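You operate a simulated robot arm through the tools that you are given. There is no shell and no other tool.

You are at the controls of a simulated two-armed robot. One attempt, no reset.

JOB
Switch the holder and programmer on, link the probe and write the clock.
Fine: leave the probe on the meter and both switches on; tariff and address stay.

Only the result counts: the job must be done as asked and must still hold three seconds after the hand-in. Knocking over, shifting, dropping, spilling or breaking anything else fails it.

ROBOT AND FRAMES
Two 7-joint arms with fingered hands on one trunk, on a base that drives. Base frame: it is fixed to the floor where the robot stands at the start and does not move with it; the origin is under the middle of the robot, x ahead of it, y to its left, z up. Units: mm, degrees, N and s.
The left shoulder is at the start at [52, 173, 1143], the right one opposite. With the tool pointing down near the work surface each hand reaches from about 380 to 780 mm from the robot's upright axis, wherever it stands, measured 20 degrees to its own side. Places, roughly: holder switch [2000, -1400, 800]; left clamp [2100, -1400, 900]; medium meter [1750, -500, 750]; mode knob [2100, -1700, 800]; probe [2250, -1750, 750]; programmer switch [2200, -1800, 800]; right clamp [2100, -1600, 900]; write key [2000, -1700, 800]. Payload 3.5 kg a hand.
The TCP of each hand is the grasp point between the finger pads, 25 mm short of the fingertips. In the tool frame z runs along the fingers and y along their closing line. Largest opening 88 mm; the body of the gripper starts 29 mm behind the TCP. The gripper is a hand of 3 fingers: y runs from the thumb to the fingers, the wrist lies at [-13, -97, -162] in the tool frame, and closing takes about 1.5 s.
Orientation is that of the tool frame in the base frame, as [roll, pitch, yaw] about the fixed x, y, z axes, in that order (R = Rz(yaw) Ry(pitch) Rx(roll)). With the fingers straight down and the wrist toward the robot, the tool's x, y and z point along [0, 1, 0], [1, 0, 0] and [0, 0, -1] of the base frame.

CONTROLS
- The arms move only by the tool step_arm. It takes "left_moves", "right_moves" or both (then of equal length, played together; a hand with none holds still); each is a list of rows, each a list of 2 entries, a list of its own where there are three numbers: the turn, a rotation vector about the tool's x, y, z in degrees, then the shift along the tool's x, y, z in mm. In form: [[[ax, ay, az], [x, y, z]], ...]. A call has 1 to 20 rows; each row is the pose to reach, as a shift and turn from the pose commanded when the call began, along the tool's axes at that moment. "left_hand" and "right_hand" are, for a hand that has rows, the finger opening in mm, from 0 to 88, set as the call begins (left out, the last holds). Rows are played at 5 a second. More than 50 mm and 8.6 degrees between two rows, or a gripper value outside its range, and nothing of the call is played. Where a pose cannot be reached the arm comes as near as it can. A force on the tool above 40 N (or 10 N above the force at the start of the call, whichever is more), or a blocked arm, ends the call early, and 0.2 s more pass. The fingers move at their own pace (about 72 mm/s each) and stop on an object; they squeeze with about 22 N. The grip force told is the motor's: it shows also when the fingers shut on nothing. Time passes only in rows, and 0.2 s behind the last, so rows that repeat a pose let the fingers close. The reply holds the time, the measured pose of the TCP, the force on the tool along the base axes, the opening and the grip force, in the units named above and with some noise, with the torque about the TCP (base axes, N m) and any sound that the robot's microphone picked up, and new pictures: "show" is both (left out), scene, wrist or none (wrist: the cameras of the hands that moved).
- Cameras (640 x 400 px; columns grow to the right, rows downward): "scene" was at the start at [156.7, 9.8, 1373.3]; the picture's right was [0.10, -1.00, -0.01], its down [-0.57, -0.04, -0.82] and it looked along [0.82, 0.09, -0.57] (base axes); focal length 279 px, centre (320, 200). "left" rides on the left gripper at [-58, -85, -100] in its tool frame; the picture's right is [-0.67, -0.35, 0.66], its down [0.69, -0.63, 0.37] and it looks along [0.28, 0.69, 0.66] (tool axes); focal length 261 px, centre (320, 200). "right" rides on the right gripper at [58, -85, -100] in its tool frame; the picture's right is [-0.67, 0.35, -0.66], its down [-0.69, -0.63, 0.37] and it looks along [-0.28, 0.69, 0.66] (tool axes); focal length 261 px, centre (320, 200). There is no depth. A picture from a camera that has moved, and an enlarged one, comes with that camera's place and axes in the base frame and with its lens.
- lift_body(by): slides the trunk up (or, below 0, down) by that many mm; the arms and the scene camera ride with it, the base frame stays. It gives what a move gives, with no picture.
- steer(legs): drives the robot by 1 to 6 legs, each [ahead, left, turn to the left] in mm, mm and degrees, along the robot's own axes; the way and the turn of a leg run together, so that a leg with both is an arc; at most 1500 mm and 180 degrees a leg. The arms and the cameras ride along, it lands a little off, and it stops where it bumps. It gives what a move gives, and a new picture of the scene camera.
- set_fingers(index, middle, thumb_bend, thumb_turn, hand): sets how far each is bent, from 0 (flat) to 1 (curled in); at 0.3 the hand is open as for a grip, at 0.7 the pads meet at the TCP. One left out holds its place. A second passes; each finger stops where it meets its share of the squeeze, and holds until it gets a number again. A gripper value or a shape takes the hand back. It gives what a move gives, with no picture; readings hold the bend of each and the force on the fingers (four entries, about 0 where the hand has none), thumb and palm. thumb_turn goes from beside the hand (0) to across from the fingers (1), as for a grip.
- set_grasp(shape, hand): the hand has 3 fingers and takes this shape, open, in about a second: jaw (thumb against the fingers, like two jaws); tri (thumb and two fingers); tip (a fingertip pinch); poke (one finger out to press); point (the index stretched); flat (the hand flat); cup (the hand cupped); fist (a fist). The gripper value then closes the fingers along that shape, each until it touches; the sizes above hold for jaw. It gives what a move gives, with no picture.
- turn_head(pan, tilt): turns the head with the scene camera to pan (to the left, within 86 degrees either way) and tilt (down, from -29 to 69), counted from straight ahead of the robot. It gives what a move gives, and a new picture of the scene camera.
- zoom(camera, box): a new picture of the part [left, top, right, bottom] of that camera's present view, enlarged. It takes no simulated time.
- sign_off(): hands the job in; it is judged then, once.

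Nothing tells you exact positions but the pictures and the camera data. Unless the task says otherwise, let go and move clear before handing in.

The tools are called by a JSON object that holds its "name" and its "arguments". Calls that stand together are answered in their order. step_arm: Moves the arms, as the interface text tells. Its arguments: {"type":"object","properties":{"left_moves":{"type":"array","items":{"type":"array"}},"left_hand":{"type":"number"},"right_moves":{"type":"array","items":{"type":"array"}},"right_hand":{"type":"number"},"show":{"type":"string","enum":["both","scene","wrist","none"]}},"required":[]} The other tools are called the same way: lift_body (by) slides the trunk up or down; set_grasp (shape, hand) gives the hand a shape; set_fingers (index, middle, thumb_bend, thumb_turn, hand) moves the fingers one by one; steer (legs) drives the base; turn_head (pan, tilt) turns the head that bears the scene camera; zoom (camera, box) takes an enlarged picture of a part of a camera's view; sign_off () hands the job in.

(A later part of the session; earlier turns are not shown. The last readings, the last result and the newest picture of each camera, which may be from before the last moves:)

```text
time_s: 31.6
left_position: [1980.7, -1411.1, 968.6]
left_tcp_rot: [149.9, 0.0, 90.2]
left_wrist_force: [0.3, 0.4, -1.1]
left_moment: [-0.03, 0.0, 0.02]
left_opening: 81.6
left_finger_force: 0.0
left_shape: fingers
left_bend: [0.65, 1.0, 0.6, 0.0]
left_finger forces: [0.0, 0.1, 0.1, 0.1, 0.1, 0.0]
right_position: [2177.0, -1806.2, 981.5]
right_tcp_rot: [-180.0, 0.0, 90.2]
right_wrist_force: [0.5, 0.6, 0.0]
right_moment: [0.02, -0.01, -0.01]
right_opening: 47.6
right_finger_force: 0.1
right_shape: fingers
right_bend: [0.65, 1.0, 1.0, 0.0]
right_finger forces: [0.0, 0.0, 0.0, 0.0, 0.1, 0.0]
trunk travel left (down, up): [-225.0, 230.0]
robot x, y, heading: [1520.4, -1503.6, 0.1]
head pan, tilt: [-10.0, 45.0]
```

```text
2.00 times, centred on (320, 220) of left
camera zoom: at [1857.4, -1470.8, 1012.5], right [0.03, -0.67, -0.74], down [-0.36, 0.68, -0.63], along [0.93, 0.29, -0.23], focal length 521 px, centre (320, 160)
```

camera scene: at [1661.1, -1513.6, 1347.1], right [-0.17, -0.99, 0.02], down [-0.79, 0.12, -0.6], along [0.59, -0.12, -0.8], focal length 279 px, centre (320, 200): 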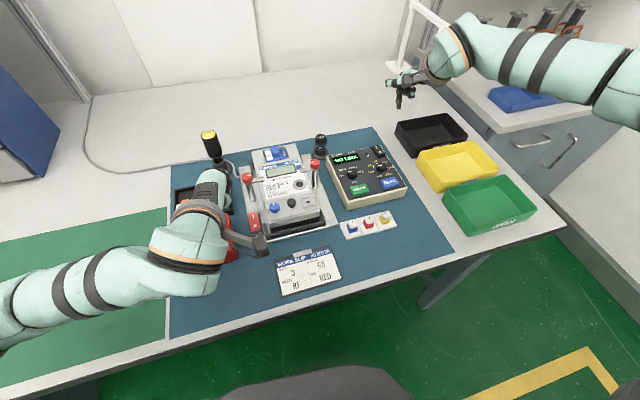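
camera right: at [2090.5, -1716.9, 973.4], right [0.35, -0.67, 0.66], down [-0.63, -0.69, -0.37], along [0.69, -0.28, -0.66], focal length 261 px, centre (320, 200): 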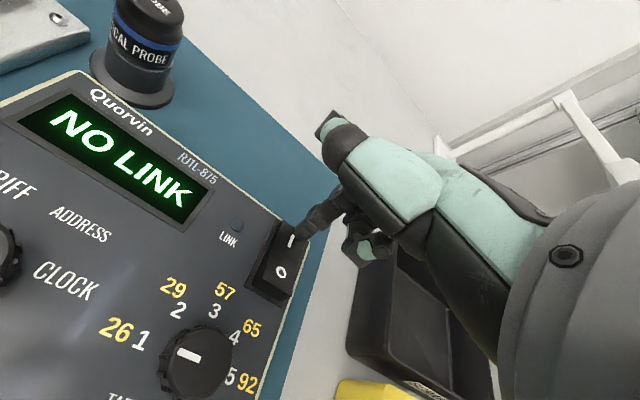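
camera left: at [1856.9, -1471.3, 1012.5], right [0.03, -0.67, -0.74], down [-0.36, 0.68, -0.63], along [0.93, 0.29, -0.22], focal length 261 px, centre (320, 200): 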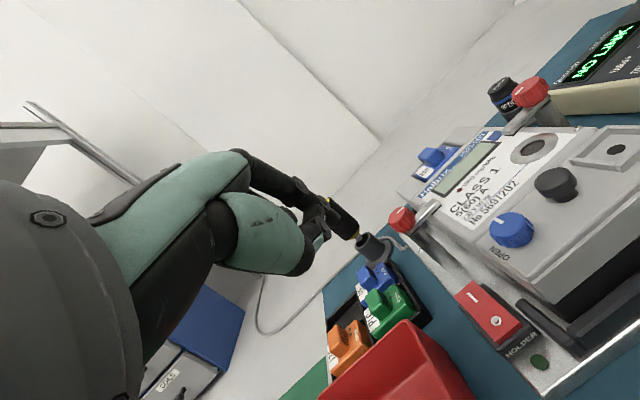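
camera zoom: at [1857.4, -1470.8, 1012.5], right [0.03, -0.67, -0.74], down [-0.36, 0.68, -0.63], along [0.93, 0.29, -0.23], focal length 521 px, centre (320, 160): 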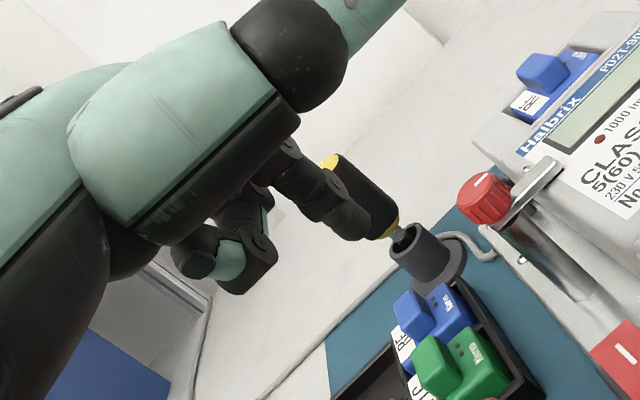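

The holder switch's "I" end is at about [2015, -1441, 838]. I'll fold the thumb and bring the left index tip to just above it.

{"name": "set_fingers", "arguments": {"hand": "left", "thumb_bend": 1.0}}

{"name": "step_arm", "arguments": {"left_moves": [[[0, 0, 0], [-19, -5, 30]], [[0, 0, 0], [-19, -15, 60]], [[0, 0, 0], [-19, -24, 85]]]}}

{"name": "zoom", "arguments": {"camera": "left", "box": [260, 150, 420, 310]}}

{"name": "zoom", "arguments": {"camera": "scene", "box": [210, 150, 310, 250]}}

```text
time_s: 32.6
left_position: [1980.3, -1412.0, 968.6]
left_tcp_rot: [150.1, -0.1, 90.2]
left_wrist_force: [-0.6, -1.0, 0.8]
left_moment: [0.0, 0.02, 0.0]
left_opening: 47.8
left_finger_force: 0.0
left_shape: fingers
left_bend: [0.65, 1.0, 1.0, 0.0]
left_finger forces: [0.1, 0.0, 0.0, 0.1, 0.1, 0.0]
right_position: [2176.9, -1806.5, 981.7]
right_tcp_rot: [-180.0, 0.1, 90.2]
right_wrist_force: [0.1, -0.3, -0.1]
right_moment: [0.0, 0.0, -0.01]
right_opening: 47.6
right_finger_force: 0.0
right_shape: fingers
right_bend: [0.65, 1.0, 1.0, 0.0]
right_finger forces: [0.1, 0.0, 0.0, 0.1, 0.0, 0.1]
trunk travel left (down, up): [-225.0, 230.0]
robot x, y, heading: [1520.4, -1501.0, 0.3]
head pan, tilt: [-10.0, 45.0]
```

```text
time_s: 33.4
left_position: [2002.0, -1431.8, 882.5]
left_tcp_rot: [150.0, 0.0, 90.2]
left_wrist_force: [-0.7, 0.8, -0.7]
left_moment: [0.01, -0.03, -0.02]
left_opening: 47.7
left_finger_force: 0.1
left_shape: fingers
left_bend: [0.65, 1.0, 1.0, 0.0]
left_finger forces: [0.1, 0.0, 0.0, 0.0, 0.0, 0.0]
right_position: [2176.4, -1807.6, 983.2]
right_tcp_rot: [-180.0, 0.0, 90.2]
right_wrist_force: [0.1, -0.2, -0.5]
right_moment: [0.01, 0.04, 0.0]
right_opening: 47.6
right_finger_force: 0.0
right_shape: fingers
right_bend: [0.65, 1.0, 1.0, 0.0]
right_finger forces: [0.1, 0.1, 0.1, 0.1, 0.1, 0.0]
trunk travel left (down, up): [-225.0, 230.0]
robot x, y, heading: [1515.5, -1502.8, -0.1]
head pan, tilt: [-10.0, 45.0]
camera scene: at [1661.0, -1513.3, 1347.1], right [-0.17, -0.99, 0.02], down [-0.79, 0.12, -0.6], along [0.59, -0.12, -0.8], focal length 279 px, centre (320, 200)
camera left: at [1879.3, -1490.7, 926.1], right [0.03, -0.67, -0.74], down [-0.36, 0.68, -0.63], along [0.93, 0.29, -0.22], focal length 261 px, centre (320, 200)
```

scene: 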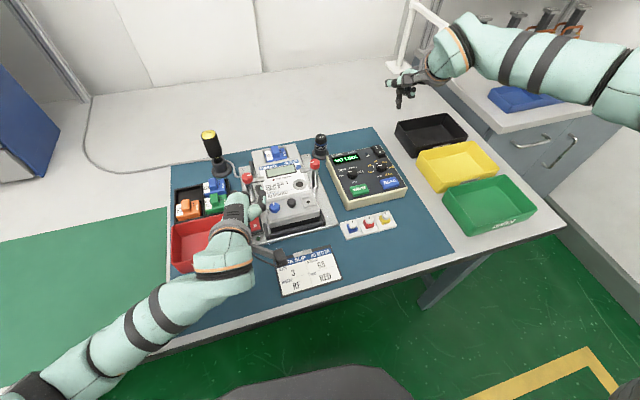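
left: 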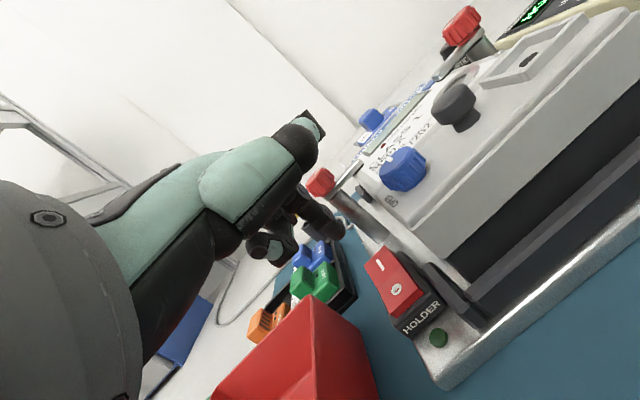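

```text
2.50 times, centred on (340, 230) of left
camera zoom: at [1879.3, -1490.7, 926.1], right [0.03, -0.67, -0.74], down [-0.36, 0.68, -0.63], along [0.93, 0.29, -0.22], focal length 652 px, centre (270, 125)
```

zoom: 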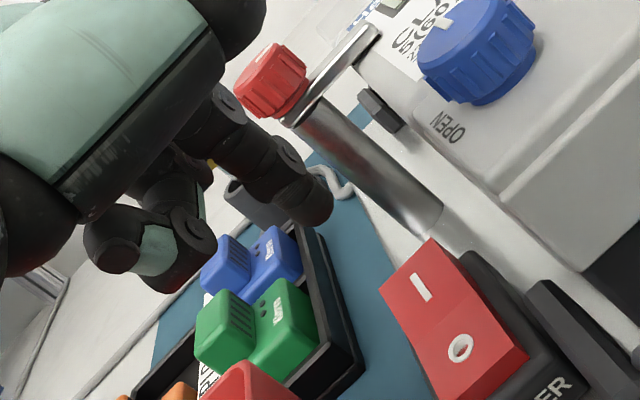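

```text
4.00 times, centred on (260, 200) of scene
camera zoom: at [1661.0, -1513.3, 1347.1], right [-0.17, -0.99, 0.02], down [-0.79, 0.12, -0.6], along [0.59, -0.12, -0.8], focal length 1117 px, centre (560, 200)
```

zoom: 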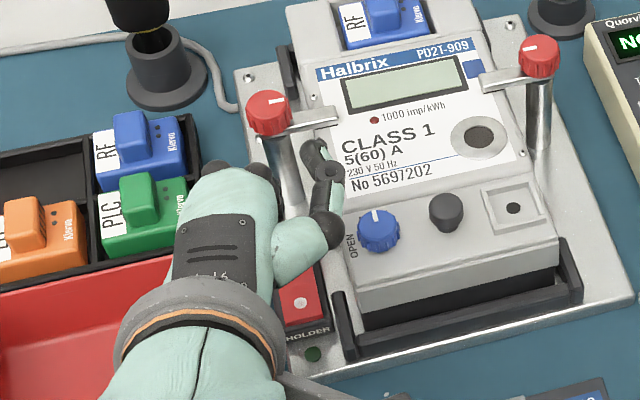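

With the thumb folded sideways it would come close to the blue knob on the meter, so I'll back off and try the "point" shape instead.

{"name": "step_arm", "arguments": {"left_moves": [[[0, 0, 0], [0, 0, -40]], [[0, 0, 0], [10, 0, -70]]], "show": "none"}}

{"name": "set_grasp", "arguments": {"hand": "left", "shape": "point"}}

{"name": "zoom", "arguments": {"camera": "left", "box": [0, 0, 640, 400]}}

{"name": "zoom", "arguments": {"camera": "scene", "box": [190, 130, 310, 250]}}

```text
time_s: 34.0
left_position: [1966.7, -1421.3, 943.8]
left_tcp_rot: [150.0, -0.1, 90.3]
left_wrist_force: [-0.1, 0.3, 0.1]
left_moment: [0.0, 0.05, -0.02]
left_opening: 47.6
left_finger_force: 0.1
left_shape: fingers
left_bend: [0.65, 1.0, 1.0, 0.0]
left_finger forces: [0.0, 0.1, 0.0, 0.0, 0.0, 0.1]
right_position: [2175.4, -1806.0, 981.8]
right_tcp_rot: [-179.9, 0.0, 90.1]
right_wrist_force: [0.5, 0.2, -0.2]
right_moment: [0.02, 0.02, -0.03]
right_opening: 47.6
right_finger_force: 0.1
right_shape: fingers
right_bend: [0.65, 1.0, 1.0, 0.0]
right_finger forces: [0.0, 0.1, 0.0, 0.0, 0.0, 0.0]
trunk travel left (down, up): [-225.0, 230.0]
robot x, y, heading: [1524.4, -1498.5, 0.1]
head pan, tilt: [-10.0, 45.0]
```

```text
time_s: 34.9
left_position: [1965.6, -1422.1, 943.2]
left_tcp_rot: [150.0, -0.1, 90.3]
left_wrist_force: [-0.5, 0.0, 0.1]
left_moment: [0.01, 0.01, 0.01]
left_opening: 80.7
left_finger_force: 0.1
left_shape: point
left_bend: [0.2, 1.0, 0.99, 0.88]
left_finger forces: [0.0, 0.0, 0.0, 0.0, 0.0, 0.0]
right_position: [2177.1, -1806.1, 982.4]
right_tcp_rot: [-180.0, 0.0, 90.2]
right_wrist_force: [0.1, -0.7, -0.9]
right_moment: [0.02, 0.03, -0.03]
right_opening: 47.6
right_finger_force: 0.1
right_shape: fingers
right_bend: [0.65, 1.0, 1.0, 0.0]
right_finger forces: [0.0, 0.0, 0.0, 0.0, 0.1, 0.0]
trunk travel left (down, up): [-225.0, 230.0]
robot x, y, heading: [1520.1, -1501.7, 0.1]
head pan, tilt: [-10.0, 45.0]
```

```text
1.00 times, centred on (320, 200) of left (not enlarged: the box is as wide or as high as the picture)
camera zoom: at [1844.0, -1481.2, 987.4], right [0.03, -0.67, -0.74], down [-0.36, 0.68, -0.63], along [0.93, 0.29, -0.23], focal length 261 px, centre (320, 200)
```

zoom: 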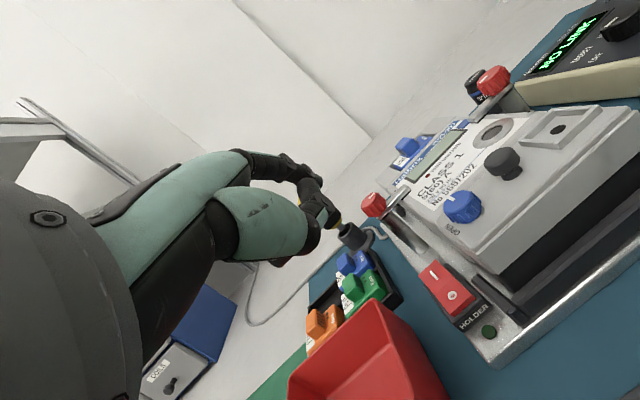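

```text
3.33 times, centred on (250, 190) of scene
camera zoom: at [1661.1, -1513.2, 1347.1], right [-0.17, -0.99, 0.02], down [-0.79, 0.12, -0.6], along [0.59, -0.12, -0.8], focal length 931 px, centre (553, 233)
```

zoom: 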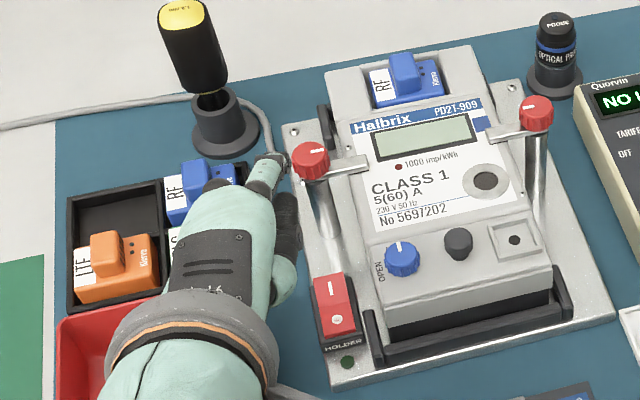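

The pointing index reaches far forward. If I level the hand again, the index tip should become the lowest and foremost part, so I'll rotate back and check.

{"name": "step_arm", "arguments": {"left_moves": [[[8, 0, 0], [0, -5, -5]], [[16, 0, 0], [0, -10, -5]], [[24, 0, 0], [0, -15, -5]], [[32, 0, 0], [0, -20, -5]], [[40, 0, 0], [0, -25, -5]]]}}

{"name": "zoom", "arguments": {"camera": "scene", "box": [190, 120, 310, 240]}}

{"name": "zoom", "arguments": {"camera": "left", "box": [220, 100, 420, 300]}}

```text
time_s: 35.7
left_position: [1962.7, -1353.3, 917.6]
left_tcp_rot: [172.9, -12.7, 93.0]
left_wrist_force: [0.0, 0.0, 0.1]
left_moment: [0.03, 0.01, 0.02]
left_opening: 0.0
left_finger_force: 0.0
left_shape: point
left_bend: [0.2, 1.0, 0.99, 0.88]
left_finger forces: [0.0, 0.0, 0.0, 0.0, 0.0, 0.0]
right_position: [2177.7, -1806.9, 981.7]
right_tcp_rot: [-179.8, -0.1, 90.2]
right_wrist_force: [1.1, -0.2, 1.0]
right_moment: [0.0, 0.04, 0.0]
right_opening: 47.8
right_finger_force: 0.1
right_shape: fingers
right_bend: [0.65, 1.0, 1.0, 0.0]
right_finger forces: [0.1, 0.1, 0.0, 0.1, 0.0, 0.0]
trunk travel left (down, up): [-225.0, 230.0]
robot x, y, heading: [1517.9, -1499.3, 0.3]
head pan, tilt: [-10.0, 45.0]
stopped in row 4 (left hand): the arm was blocked; the commanded pose is now the measured one
camera scene: at [1661.9, -1512.6, 1347.0], right [-0.17, -0.99, 0.02], down [-0.79, 0.12, -0.6], along [0.59, -0.12, -0.8], focal length 279 px, centre (320, 200)
camera left: at [1869.5, -1435.8, 990.7], right [-0.24, -0.51, -0.82], down [-0.62, 0.74, -0.28], along [0.75, 0.44, -0.49], focal length 261 px, centre (320, 200)
```

scene: 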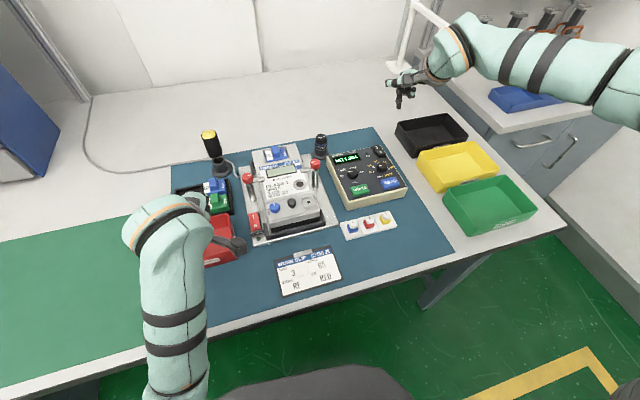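
left: 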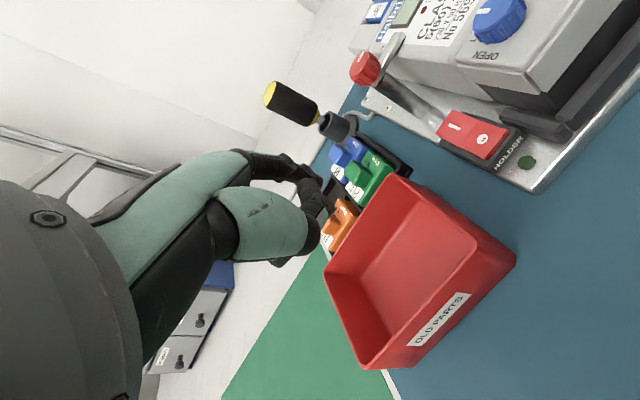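

```text
3.33 times, centred on (250, 180) of scene
camera zoom: at [1661.9, -1512.6, 1347.0], right [-0.17, -0.99, 0.02], down [-0.79, 0.12, -0.6], along [0.59, -0.12, -0.8], focal length 931 px, centre (553, 267)
```

zoom: 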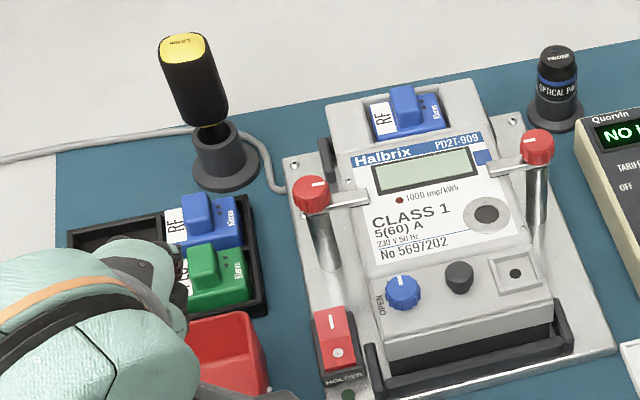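

```text
2.00 times, centred on (320, 200) of left
camera zoom: at [1869.5, -1435.8, 990.7], right [-0.24, -0.51, -0.82], down [-0.62, 0.74, -0.28], along [0.75, 0.44, -0.49], focal length 521 px, centre (320, 200)
```

zoom: 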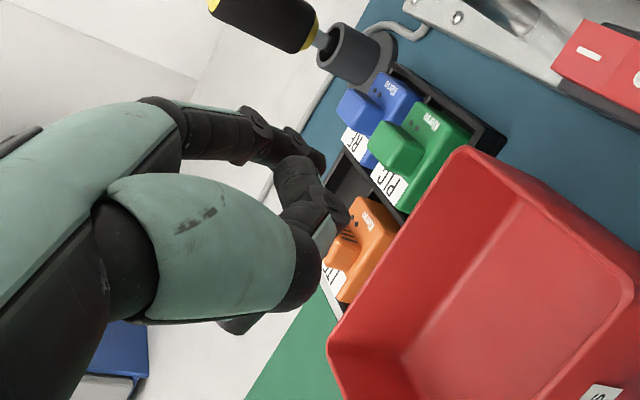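

The left arm hit a limit at this close range and went off course, though it shows no contact force. I'll raise it clear first, then shift the base left so the right hand can do the holder switch.

{"name": "step_arm", "arguments": {"left_moves": [[[0, 0, 0], [0, 0, -25]], [[0, 0, 0], [0, 0, -50]], [[0, 0, 0], [0, 10, -80]], [[0, 0, 0], [10, 20, -110]], [[0, 0, 0], [20, 30, -135]]]}}

```text
time_s: 36.4
left_position: [1965.4, -1311.1, 957.4]
left_tcp_rot: [170.4, -23.6, 96.7]
left_wrist_force: [0.2, -0.4, 0.1]
left_moment: [-0.01, -0.03, 0.02]
left_opening: 0.0
left_finger_force: 0.1
left_shape: point
left_bend: [0.2, 1.0, 0.99, 0.88]
left_finger forces: [0.0, 0.0, 0.1, 0.0, 0.1, 0.0]
right_position: [2175.8, -1808.0, 981.6]
right_tcp_rot: [180.0, 0.0, 90.1]
right_wrist_force: [0.4, -0.8, 0.2]
right_moment: [-0.02, 0.02, 0.0]
right_opening: 47.2
right_finger_force: 0.0
right_shape: fingers
right_bend: [0.65, 1.0, 1.0, 0.0]
right_finger forces: [0.0, 0.1, 0.0, 0.1, 0.0, 0.0]
trunk travel left (down, up): [-225.0, 230.0]
robot x, y, heading: [1515.0, -1500.3, 0.1]
head pan, tilt: [-10.0, 45.0]
stopped in row 3 (left hand): the arm was blocked; the commanded pose is now the measured one
camera scene: at [1661.3, -1513.5, 1347.0], right [-0.17, -0.99, 0.02], down [-0.79, 0.12, -0.6], along [0.59, -0.12, -0.8], focal length 279 px, centre (320, 200)
camera left: at [1875.5, -1409.2, 1010.9], right [-0.19, -0.36, -0.91], down [-0.65, 0.74, -0.15], along [0.73, 0.57, -0.38], focal length 261 px, centre (320, 200)
```

scene: 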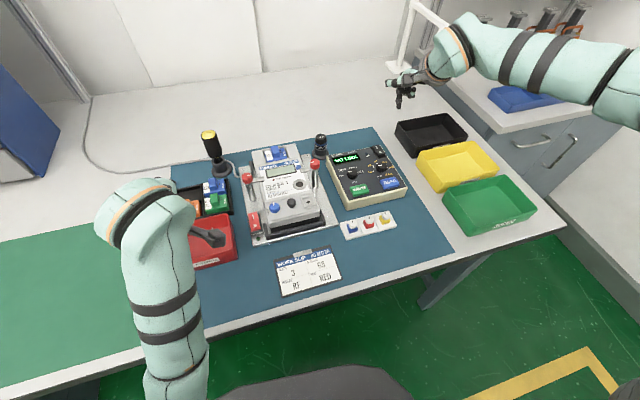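
left: 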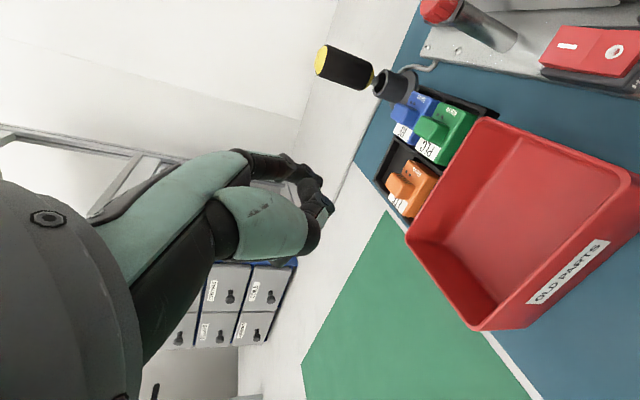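

{"name": "step_arm", "arguments": {"left_moves": [[[0, 0, 0], [10, 20, -15]], [[0, 0, 0], [25, 40, -30]], [[2, -6, 1], [40, 55, -40]], [[4, -12, 2.3], [55, 70, -50]], [[6, -18, 3.4], [67, 80, -59]], [[8, -24, 4.6], [67, 80, -59]]]}}

```text
time_s: 38.0
left_position: [2031.3, -1236.7, 1058.1]
left_tcp_rot: [178.7, -2.6, 93.9]
left_wrist_force: [-0.7, 0.0, -0.2]
left_moment: [0.0, 0.0, -0.03]
left_opening: 0.0
left_finger_force: 0.1
left_shape: point
left_bend: [0.2, 1.0, 0.99, 0.88]
left_finger forces: [0.0, 0.0, 0.0, 0.1, 0.0, 0.0]
right_position: [2177.1, -1806.1, 982.1]
right_tcp_rot: [-180.0, 0.0, 90.1]
right_wrist_force: [0.2, 0.1, -0.1]
right_moment: [0.0, 0.02, 0.03]
right_opening: 47.4
right_finger_force: 0.1
right_shape: fingers
right_bend: [0.65, 1.0, 1.0, 0.0]
right_finger forces: [0.1, 0.0, 0.0, 0.0, 0.0, 0.0]
trunk travel left (down, up): [-225.0, 230.0]
robot x, y, heading: [1522.5, -1502.6, 0.3]
head pan, tilt: [-10.0, 45.0]
stopped in row 6 (left hand): the arm was blocked; the commanded pose is now the measured one
camera scene: at [1661.3, -1513.3, 1347.0], right [-0.17, -0.99, 0.02], down [-0.79, 0.12, -0.6], along [0.59, -0.12, -0.8], focal length 279 px, centre (320, 200)
camera left: at [1947.5, -1305.4, 1153.0], right [-0.29, -0.66, -0.69], down [-0.67, 0.66, -0.35], along [0.69, 0.36, -0.63], focal length 261 px, centre (320, 200)
```

scene: 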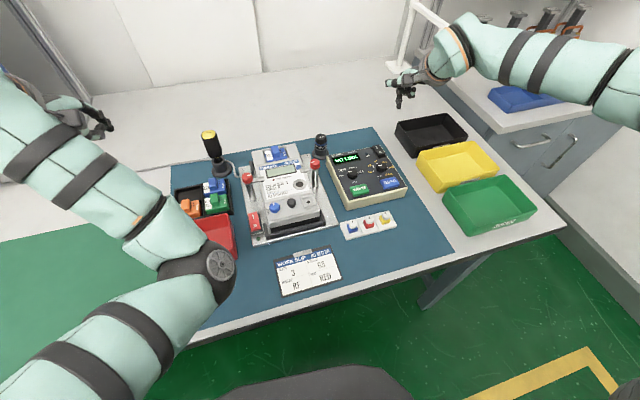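
left: 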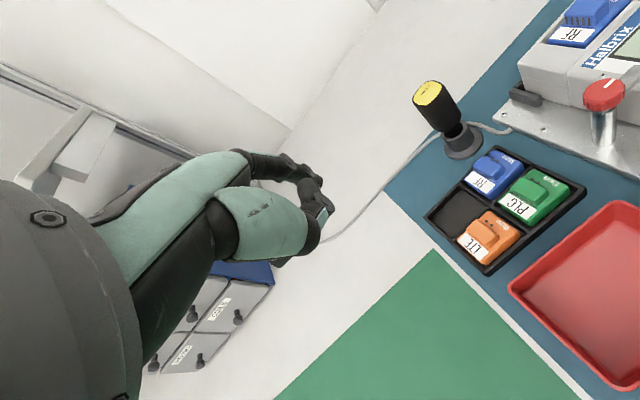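

{"name": "step_arm", "arguments": {"left_moves": [[[0, 0, 0], [20, 0, -25]], [[0, 0, 0], [40, 0, -50]], [[0, 0, 0], [60, 0, -75]], [[0, 0, 0], [80, 0, -100]], [[0, 0, 0], [100, 0, -120]]]}}

```text
time_s: 39.2
left_position: [2021.9, -1142.0, 1183.2]
left_tcp_rot: [178.7, -2.5, 93.5]
left_wrist_force: [0.5, 0.1, -0.3]
left_moment: [-0.03, -0.01, 0.0]
left_opening: 0.1
left_finger_force: 0.2
left_shape: point
left_bend: [0.2, 1.0, 0.99, 0.88]
left_finger forces: [0.0, 0.0, 0.0, 0.1, 0.1, 0.1]
right_position: [2177.1, -1805.9, 982.6]
right_tcp_rot: [179.9, -0.1, 90.2]
right_wrist_force: [-0.1, 0.0, -0.2]
right_moment: [0.04, -0.03, 0.01]
right_opening: 47.5
right_finger_force: 0.1
right_shape: fingers
right_bend: [0.65, 1.0, 1.0, 0.0]
right_finger forces: [0.0, 0.0, 0.1, 0.0, 0.0, 0.0]
trunk travel left (down, up): [-225.0, 230.0]
robot x, y, heading: [1518.1, -1500.1, -0.1]
head pan, tilt: [-10.0, 45.0]
camera scene: at [1660.9, -1512.7, 1347.1], right [-0.17, -0.99, 0.02], down [-0.79, 0.12, -0.6], along [0.59, -0.12, -0.8], focal length 279 px, centre (320, 200)
camera left: at [1938.6, -1210.7, 1277.8], right [-0.29, -0.66, -0.69], down [-0.66, 0.66, -0.35], along [0.69, 0.35, -0.63], focal length 261 px, centre (320, 200)
```

scene: 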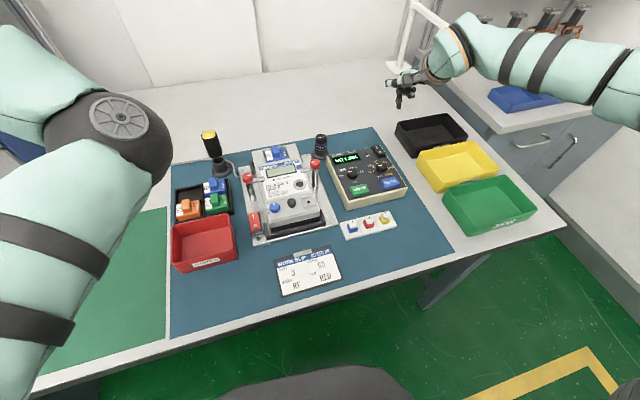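
left: 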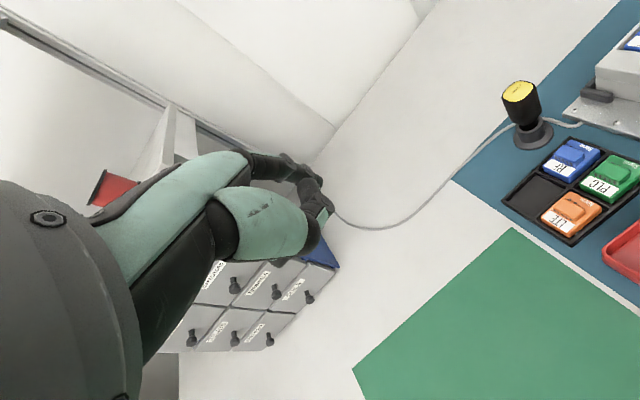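

Everything on the bench is still in place, and the left arm is now high and clear, where it can stay. I'll raise the right hand a bit and shift the base left so the right hand can press the holder switch.

{"name": "step_arm", "arguments": {"right_moves": [[[0, 0, 0], [0, 0, -25]], [[0, 0, 0], [0, 0, -50]]], "show": "none"}}

{"name": "steer", "arguments": {"legs": [[-40, 220, 0]]}}

```text
time_s: 39.8
left_position: [2021.8, -1142.1, 1183.2]
left_tcp_rot: [178.6, -2.4, 93.5]
left_wrist_force: [0.6, 0.5, -0.5]
left_moment: [0.0, 0.0, 0.0]
left_opening: 0.1
left_finger_force: 0.0
left_shape: point
left_bend: [0.2, 1.0, 0.99, 0.88]
left_finger forces: [0.0, 0.1, 0.1, 0.1, 0.1, 0.0]
right_position: [2176.5, -1806.1, 1032.5]
right_tcp_rot: [-179.9, -0.1, 90.1]
right_wrist_force: [0.1, 0.5, 0.0]
right_moment: [0.01, -0.01, 0.0]
right_opening: 47.6
right_finger_force: 0.1
right_shape: fingers
right_bend: [0.65, 1.0, 1.0, 0.0]
right_finger forces: [0.0, 0.0, 0.0, 0.1, 0.0, 0.1]
trunk travel left (down, up): [-225.0, 230.0]
robot x, y, heading: [1517.4, -1498.7, 0.1]
head pan, tilt: [-10.0, 45.0]
```

```text
time_s: 41.5
left_position: [1982.4, -923.5, 1182.0]
left_tcp_rot: [178.8, -2.3, 93.5]
left_wrist_force: [0.2, 0.0, -0.8]
left_moment: [-0.01, 0.0, 0.0]
left_opening: 0.2
left_finger_force: 0.0
left_shape: point
left_bend: [0.2, 1.0, 0.99, 0.88]
left_finger forces: [0.1, 0.1, 0.1, 0.0, 0.0, 0.0]
right_position: [2137.5, -1586.5, 1031.7]
right_tcp_rot: [180.0, 0.0, 90.2]
right_wrist_force: [0.0, 1.0, -0.2]
right_moment: [0.0, -0.02, -0.03]
right_opening: 47.4
right_finger_force: 0.0
right_shape: fingers
right_bend: [0.65, 1.0, 1.0, 0.0]
right_finger forces: [0.0, 0.0, 0.0, 0.1, 0.0, 0.1]
trunk travel left (down, up): [-225.0, 230.0]
robot x, y, heading: [1478.6, -1280.5, 0.3]
head pan, tilt: [-10.0, 45.0]
camera scene: at [1620.9, -1293.1, 1347.0], right [-0.17, -0.98, 0.02], down [-0.79, 0.12, -0.6], along [0.59, -0.12, -0.8], focal length 279 px, centre (320, 200)
```

scene: 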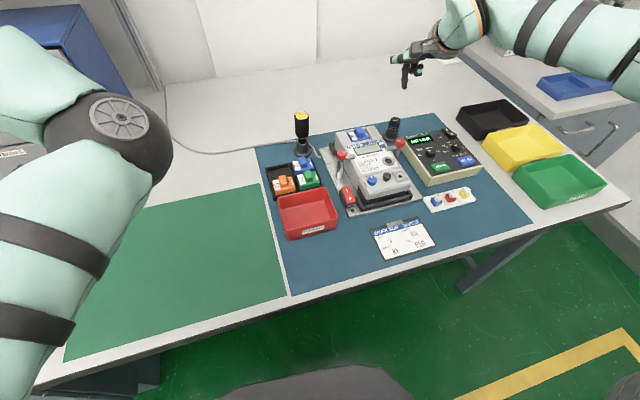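

The right hand can now reach the holder. I'll bring it over the holder switch with the fingers tilted slightly forward, so the hand stays clear of the clamp.

{"name": "step_arm", "arguments": {"right_moves": [[[0, 0, 0], [33, -35, 5]], [[0, 0, 0], [66, -70, 10]], [[-7, 0, 0], [99, -110, 20]], [[-14, 0, 0], [120, -140, 30]], [[-20, 0, 0], [131, -157, 50]], [[-25, 0, 0], [131, -157, 75]]]}}

{"name": "zoom", "arguments": {"camera": "scene", "box": [300, 130, 420, 250]}}

{"name": "zoom", "arguments": {"camera": "right", "box": [200, 150, 440, 390]}}

```text
refused: row 3 steps farther than a row can; nothing moved
```

```text
3.33 times, centred on (360, 190) of scene
camera zoom: at [1620.9, -1293.1, 1347.0], right [-0.17, -0.98, 0.02], down [-0.79, 0.12, -0.6], along [0.59, -0.12, -0.8], focal length 931 px, centre (187, 233)
```

zoom: 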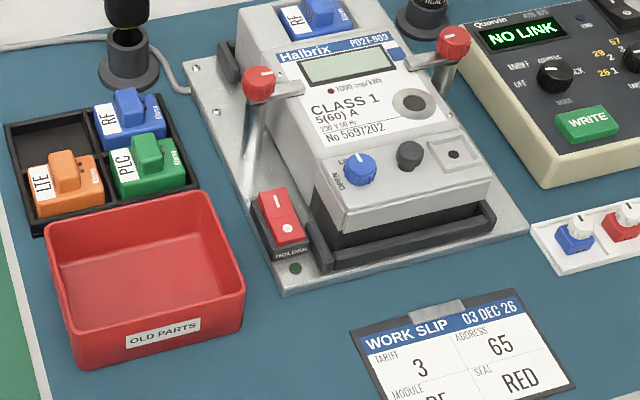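

```text
1.67 times, centred on (320, 270) of right
camera zoom: at [2049.7, -1529.0, 1132.9], right [0.35, -0.67, 0.66], down [-0.63, -0.69, -0.37], along [0.69, -0.28, -0.66], focal length 434 px, centre (320, 83)
```

zoom: 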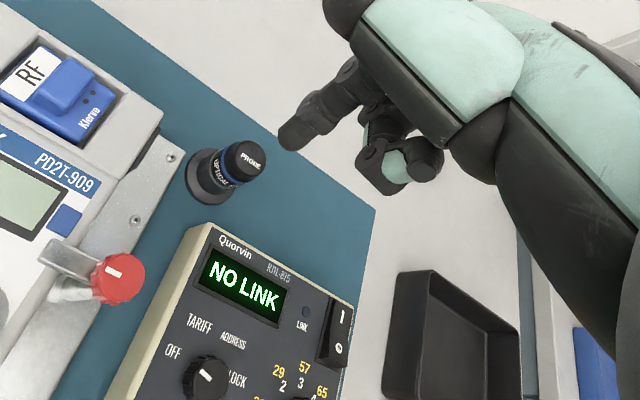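

{"name": "step_arm", "arguments": {"right_moves": [[[0, 0, 0], [28, -33, 2]], [[0, 0, 0], [56, -66, 5]], [[-6, 0, 0], [84, -99, 12]], [[-12, 0, 0], [108, -128, 25]], [[-18, 0, 0], [125, -150, 45]], [[-25, 0, 0], [131, -157, 75]]]}}

{"name": "zoom", "arguments": {"camera": "scene", "box": [300, 130, 420, 250]}}

{"name": "zoom", "arguments": {"camera": "right", "box": [120, 150, 360, 390]}}

```text
time_s: 42.9
left_position: [1982.8, -923.7, 1182.7]
left_tcp_rot: [178.7, -2.4, 93.4]
left_wrist_force: [0.2, 1.0, 0.0]
left_moment: [0.01, -0.01, 0.0]
left_opening: 0.0
left_finger_force: 0.1
left_shape: point
left_bend: [0.2, 1.0, 0.99, 0.88]
left_finger forces: [0.0, 0.1, 0.0, 0.1, 0.0, 0.0]
right_position: [1995.9, -1474.4, 1005.8]
right_tcp_rot: [164.8, 0.2, 90.6]
right_wrist_force: [0.1, 0.5, -0.8]
right_moment: [0.03, 0.05, 0.01]
right_opening: 47.4
right_finger_force: 0.1
right_shape: fingers
right_bend: [0.65, 1.0, 1.0, 0.0]
right_finger forces: [0.1, 0.0, 0.0, 0.1, 0.0, 0.0]
right hand out of reach, approached as far as the arm can: row 5, 6
trunk travel left (down, up): [-225.0, 230.0]
robot x, y, heading: [1478.5, -1281.4, 0.2]
head pan, tilt: [-10.0, 45.0]
camera scene: at [1620.8, -1293.2, 1347.0], right [-0.17, -0.98, 0.02], down [-0.79, 0.12, -0.6], along [0.59, -0.12, -0.8], focal length 279 px, centre (320, 200)
camera right: at [1886.2, -1418.3, 1079.9], right [0.17, -0.67, 0.73], down [-0.5, -0.69, -0.52], along [0.85, -0.28, -0.45], focal length 261 px, centre (320, 200)
```

scene: 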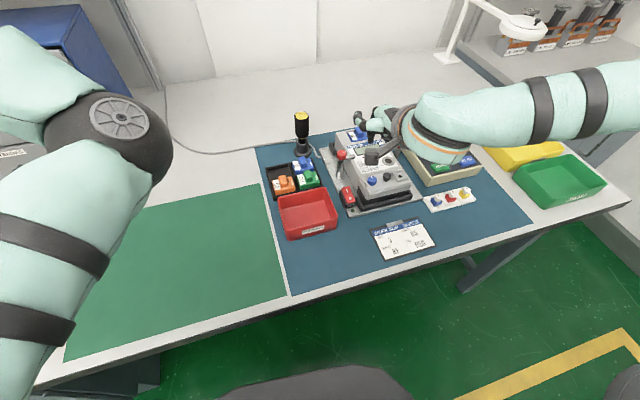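
right: 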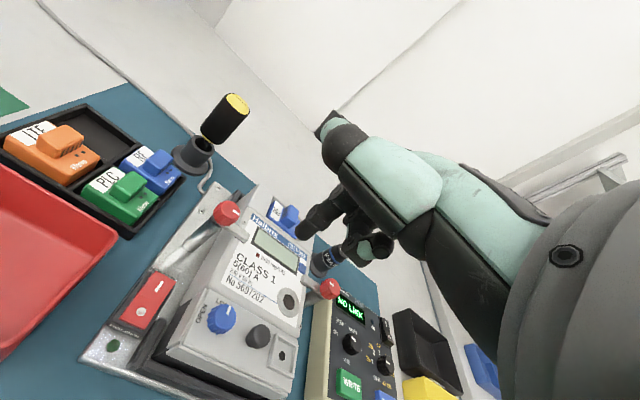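

```text
3.33 times, centred on (360, 190) of scene
camera zoom: at [1620.8, -1293.2, 1347.0], right [-0.17, -0.98, 0.02], down [-0.79, 0.12, -0.6], along [0.59, -0.12, -0.8], focal length 931 px, centre (187, 233)
```

zoom: 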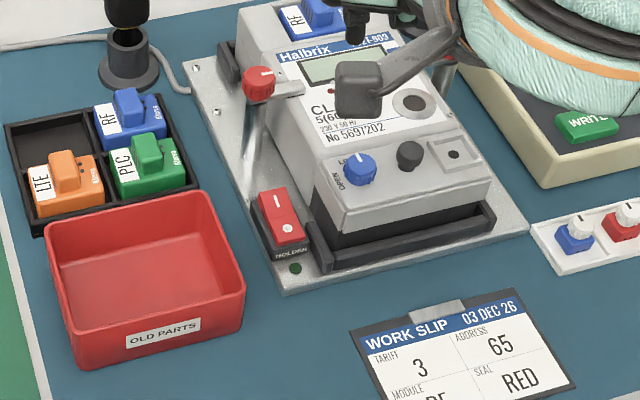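

```text
1.67 times, centred on (240, 270) of right
camera zoom: at [1886.2, -1418.3, 1079.9], right [0.17, -0.67, 0.73], down [-0.5, -0.69, -0.52], along [0.85, -0.28, -0.45], focal length 434 px, centre (453, 83)
```

zoom: 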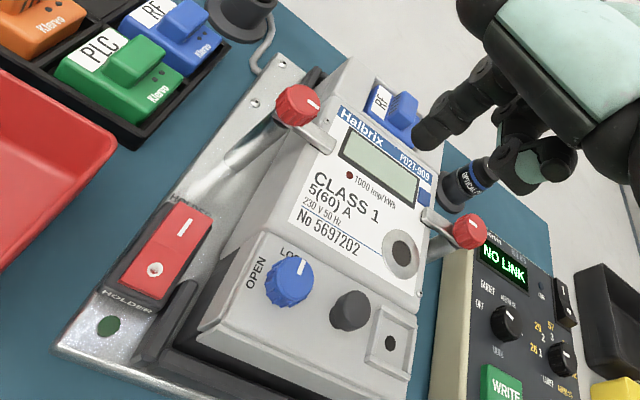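

With the tool tilted at this close range the arm folds too much. I'll back the base up about 130 mm to give it room and then approach again.

{"name": "steer", "arguments": {"legs": [[-130, 0, 0]]}}

{"name": "step_arm", "arguments": {"right_moves": [[[0, 0, 0], [8, 35, 0]], [[-4, 0, 0], [16, 70, 5]], [[-8, 0, 0], [20, 105, 15]], [[-10, 0, 0], [20, 115, 45]]]}}

{"name": "zoom", "arguments": {"camera": "right", "box": [120, 150, 360, 390]}}

```text
time_s: 44.1
left_position: [1852.8, -922.7, 1182.8]
left_tcp_rot: [178.8, -2.4, 93.5]
left_wrist_force: [-0.6, -0.6, -0.1]
left_moment: [0.01, 0.02, 0.02]
left_opening: 0.0
left_finger_force: 0.1
left_shape: point
left_bend: [0.2, 1.0, 0.99, 0.88]
left_finger forces: [0.0, 0.0, 0.1, 0.1, 0.0, 0.0]
right_position: [1867.5, -1475.2, 1004.8]
right_tcp_rot: [164.9, 0.2, 90.7]
right_wrist_force: [1.0, -0.6, 0.0]
right_moment: [0.0, 0.03, 0.04]
right_opening: 47.4
right_finger_force: 0.2
right_shape: fingers
right_bend: [0.65, 1.0, 1.0, 0.0]
right_finger forces: [0.0, 0.0, 0.0, 0.1, 0.1, 0.0]
trunk travel left (down, up): [-225.0, 230.0]
robot x, y, heading: [1350.9, -1277.9, 0.2]
head pan, tilt: [-10.0, 45.0]
camera scene: at [1491.7, -1292.8, 1346.8], right [-0.17, -0.98, 0.02], down [-0.79, 0.12, -0.6], along [0.59, -0.12, -0.8], focal length 279 px, centre (320, 200)
```

scene: 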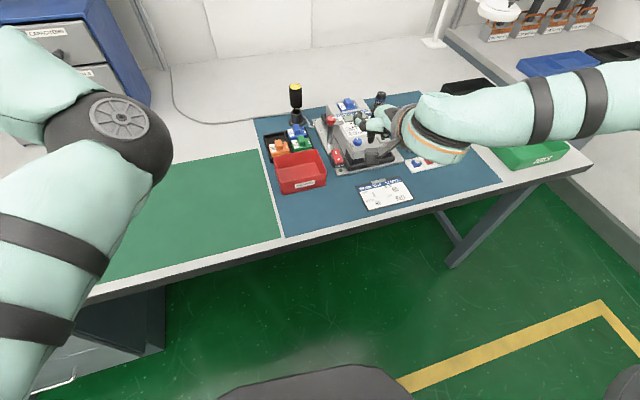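

```text
time_s: 45.1
left_position: [1851.5, -923.7, 1183.9]
left_tcp_rot: [178.9, -2.4, 93.5]
left_wrist_force: [-0.4, 0.3, 0.5]
left_moment: [0.03, -0.03, -0.02]
left_opening: 0.0
left_finger_force: 0.0
left_shape: point
left_bend: [0.2, 1.0, 0.99, 0.88]
left_finger forces: [0.0, 0.0, 0.0, 0.0, 0.1, 0.1]
right_position: [1971.5, -1455.5, 1019.5]
right_tcp_rot: [156.7, 0.2, 90.7]
right_wrist_force: [0.9, -0.5, -0.9]
right_moment: [0.02, -0.01, -0.01]
right_opening: 47.3
right_finger_force: 0.1
right_shape: fingers
right_bend: [0.65, 1.0, 1.0, 0.0]
right_finger forces: [0.1, 0.0, 0.0, 0.0, 0.0, 0.0]
right hand out of reach, approached as far as the arm can: row 4
trunk travel left (down, up): [-225.0, 230.0]
robot x, y, heading: [1350.5, -1276.7, 0.3]
head pan, tilt: [-10.0, 45.0]
camera scene: at [1490.5, -1293.1, 1347.0], right [-0.17, -0.98, 0.02], down [-0.79, 0.12, -0.6], along [0.59, -0.12, -0.8], focal length 279 px, centre (320, 200)
camera right: at [1853.1, -1398.4, 1077.6], right [0.07, -0.67, 0.74], down [-0.43, -0.69, -0.58], along [0.9, -0.27, -0.33], focal length 261 px, centre (320, 200)
```

scene: 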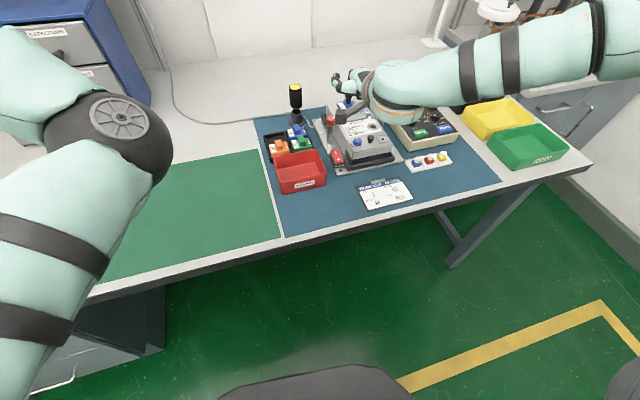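
right: 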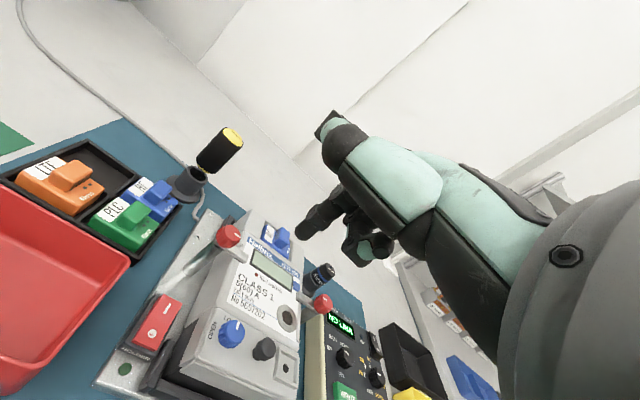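

```text
1.67 times, centred on (240, 270) of right
camera zoom: at [1853.1, -1398.4, 1077.6], right [0.07, -0.67, 0.74], down [-0.43, -0.69, -0.58], along [0.9, -0.27, -0.33], focal length 434 px, centre (453, 83)
```

zoom: 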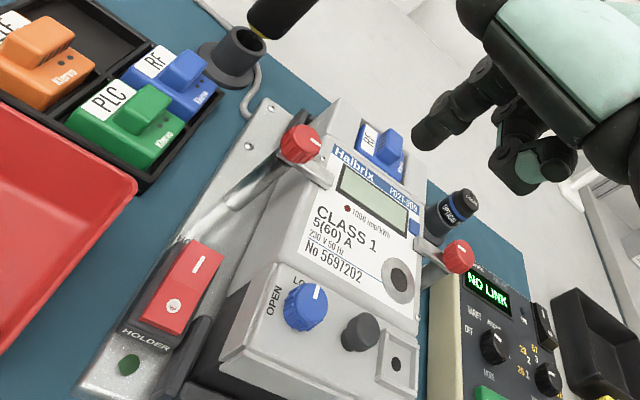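

{"name": "step_arm", "arguments": {"right_moves": [[[3, 0, 0], [1, -3, 22]], [[6, 0, 0], [2, -6, 44]], [[9, 0, 0], [3, -9, 66]], [[11, 0, 0], [3.5, -12, 87]]]}}

{"name": "zoom", "arguments": {"camera": "right", "box": [160, 150, 360, 350]}}

{"name": "zoom", "arguments": {"camera": "scene", "box": [300, 80, 400, 180]}}

```text
time_s: 46.1
left_position: [1851.4, -923.7, 1182.7]
left_tcp_rot: [178.8, -2.5, 93.4]
left_wrist_force: [0.6, 0.3, -0.1]
left_moment: [-0.04, -0.04, -0.02]
left_opening: 0.0
left_finger_force: 0.0
left_shape: point
left_bend: [0.2, 1.0, 0.99, 0.88]
left_finger forces: [0.1, 0.0, 0.0, 0.0, 0.1, 0.1]
right_position: [1997.9, -1451.0, 934.3]
right_tcp_rot: [165.9, 0.3, 90.7]
right_wrist_force: [-0.2, -0.2, -0.2]
right_moment: [-0.01, -0.01, -0.01]
right_opening: 47.5
right_finger_force: 0.0
right_shape: fingers
right_bend: [0.65, 1.0, 1.0, 0.0]
right_finger forces: [0.0, 0.1, 0.1, 0.0, 0.0, 0.0]
trunk travel left (down, up): [-225.0, 230.0]
robot x, y, heading: [1345.1, -1279.6, -0.0]
head pan, tilt: [-10.0, 45.0]
camera scene: at [1491.2, -1292.3, 1347.0], right [-0.17, -0.98, 0.02], down [-0.79, 0.12, -0.6], along [0.59, -0.12, -0.8], focal length 279 px, centre (320, 200)
camera right: at [1888.8, -1393.6, 1010.0], right [0.19, -0.66, 0.72], down [-0.51, -0.69, -0.51], along [0.84, -0.28, -0.47], focal length 261 px, centre (320, 200)
```

scene: 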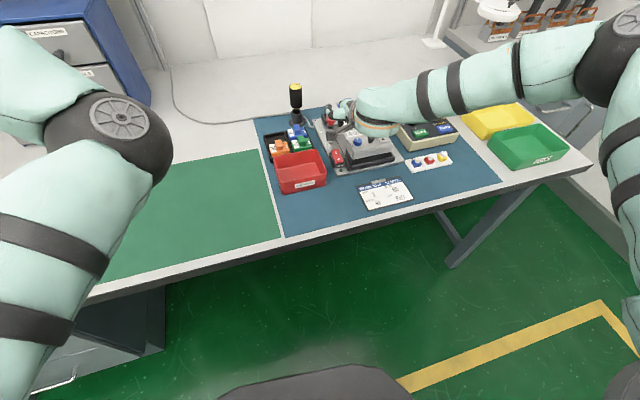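
right: 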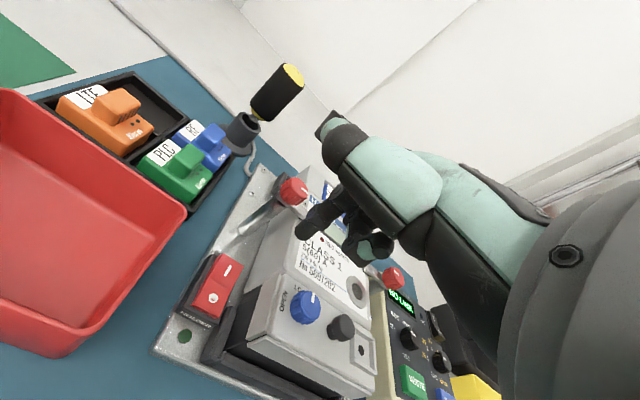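

```text
2.00 times, centred on (260, 250) of right
camera zoom: at [1888.8, -1393.6, 1010.0], right [0.19, -0.66, 0.72], down [-0.51, -0.69, -0.51], along [0.84, -0.28, -0.47], focal length 521 px, centre (440, 100)
```

zoom: 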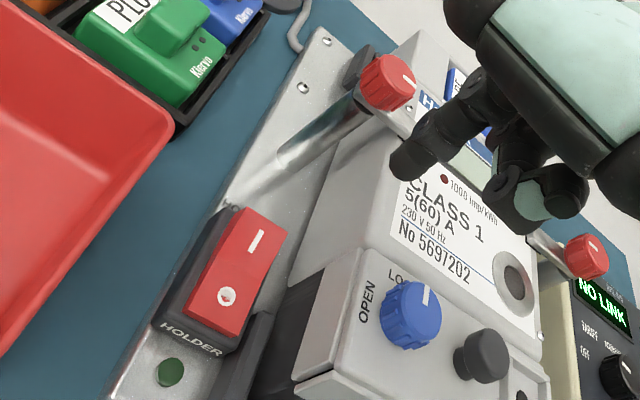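

```text
4.00 times, centred on (350, 130) of scene
camera zoom: at [1491.2, -1292.3, 1347.0], right [-0.17, -0.98, 0.02], down [-0.79, 0.12, -0.6], along [0.59, -0.12, -0.8], focal length 1117 px, centre (200, 480)
```

zoom: 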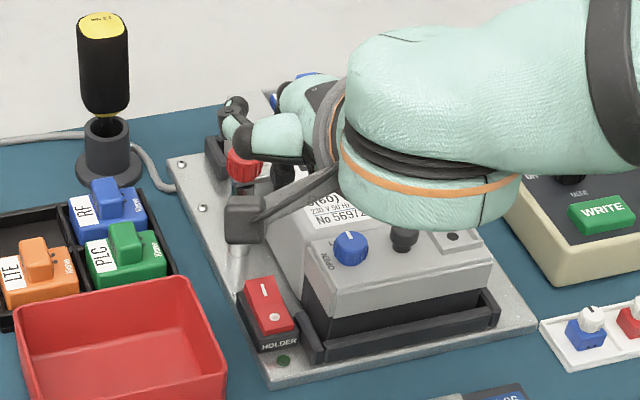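

The "I" end of the holder switch is at about [2015, -1438, 840], and the clamp knob is about 70 mm farther back, so the hand fits. I'll go to hover just above it.

{"name": "step_arm", "arguments": {"right_moves": [[[0, 0, 0], [1, -1, 20]], [[0, 0, 0], [2, -2, 40]], [[0, 0, 0], [2, -3, 58]]]}}

{"name": "zoom", "arguments": {"camera": "right", "box": [200, 150, 360, 310]}}

{"name": "zoom", "arguments": {"camera": "scene", "box": [300, 90, 400, 190]}}

```text
time_s: 47.0
left_position: [1851.1, -922.3, 1181.3]
left_tcp_rot: [178.7, -2.4, 93.3]
left_wrist_force: [-0.7, 0.2, 0.9]
left_moment: [-0.04, 0.01, 0.0]
left_opening: 0.1
left_finger_force: 0.1
left_shape: point
left_bend: [0.2, 1.0, 0.99, 0.88]
left_finger forces: [0.0, 0.1, 0.0, 0.0, 0.0, 0.0]
right_position: [2010.4, -1449.0, 875.8]
right_tcp_rot: [165.9, 0.1, 90.6]
right_wrist_force: [0.3, -0.3, 0.3]
right_moment: [-0.02, -0.01, 0.0]
right_opening: 47.2
right_finger_force: 0.0
right_shape: fingers
right_bend: [0.65, 1.0, 1.0, 0.0]
right_finger forces: [0.0, 0.0, 0.0, 0.0, 0.0, 0.0]
trunk travel left (down, up): [-225.0, 230.0]
robot x, y, heading: [1350.5, -1279.5, 0.1]
head pan, tilt: [-10.0, 45.0]
camera scene: at [1490.7, -1292.9, 1347.0], right [-0.17, -0.98, 0.02], down [-0.79, 0.12, -0.6], along [0.59, -0.12, -0.8], focal length 279 px, centre (320, 200)
camera right: at [1901.1, -1391.9, 952.1], right [0.19, -0.66, 0.72], down [-0.51, -0.69, -0.51], along [0.84, -0.28, -0.47], focal length 261 px, centre (320, 200)
```

scene: 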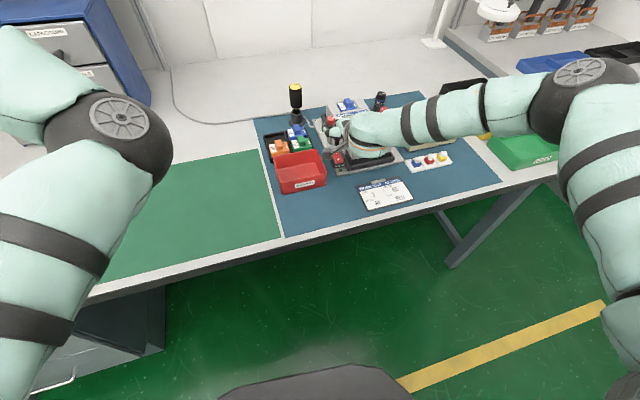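
right: 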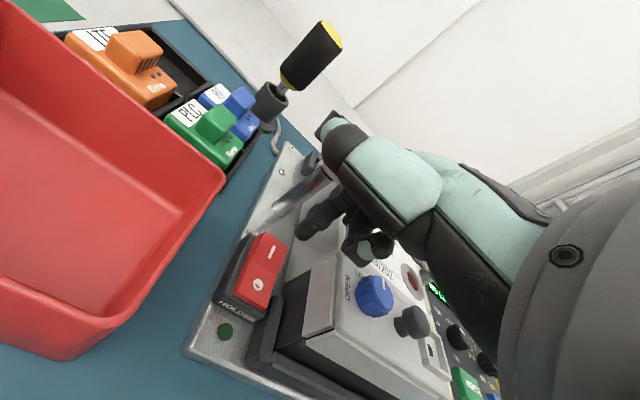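

```text
2.50 times, centred on (280, 230) of right
camera zoom: at [1901.1, -1391.9, 952.1], right [0.19, -0.66, 0.72], down [-0.51, -0.69, -0.51], along [0.84, -0.28, -0.47], focal length 652 px, centre (420, 125)
```

zoom: 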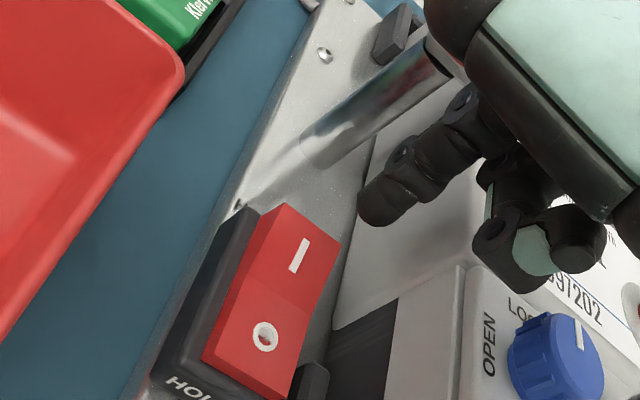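

```text
4.00 times, centred on (350, 140) of scene
camera zoom: at [1490.7, -1292.9, 1347.0], right [-0.17, -0.98, 0.02], down [-0.79, 0.12, -0.6], along [0.59, -0.12, -0.8], focal length 1117 px, centre (200, 440)
```

zoom: 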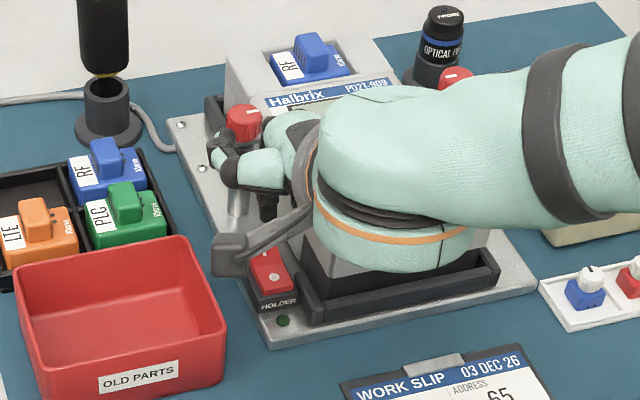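

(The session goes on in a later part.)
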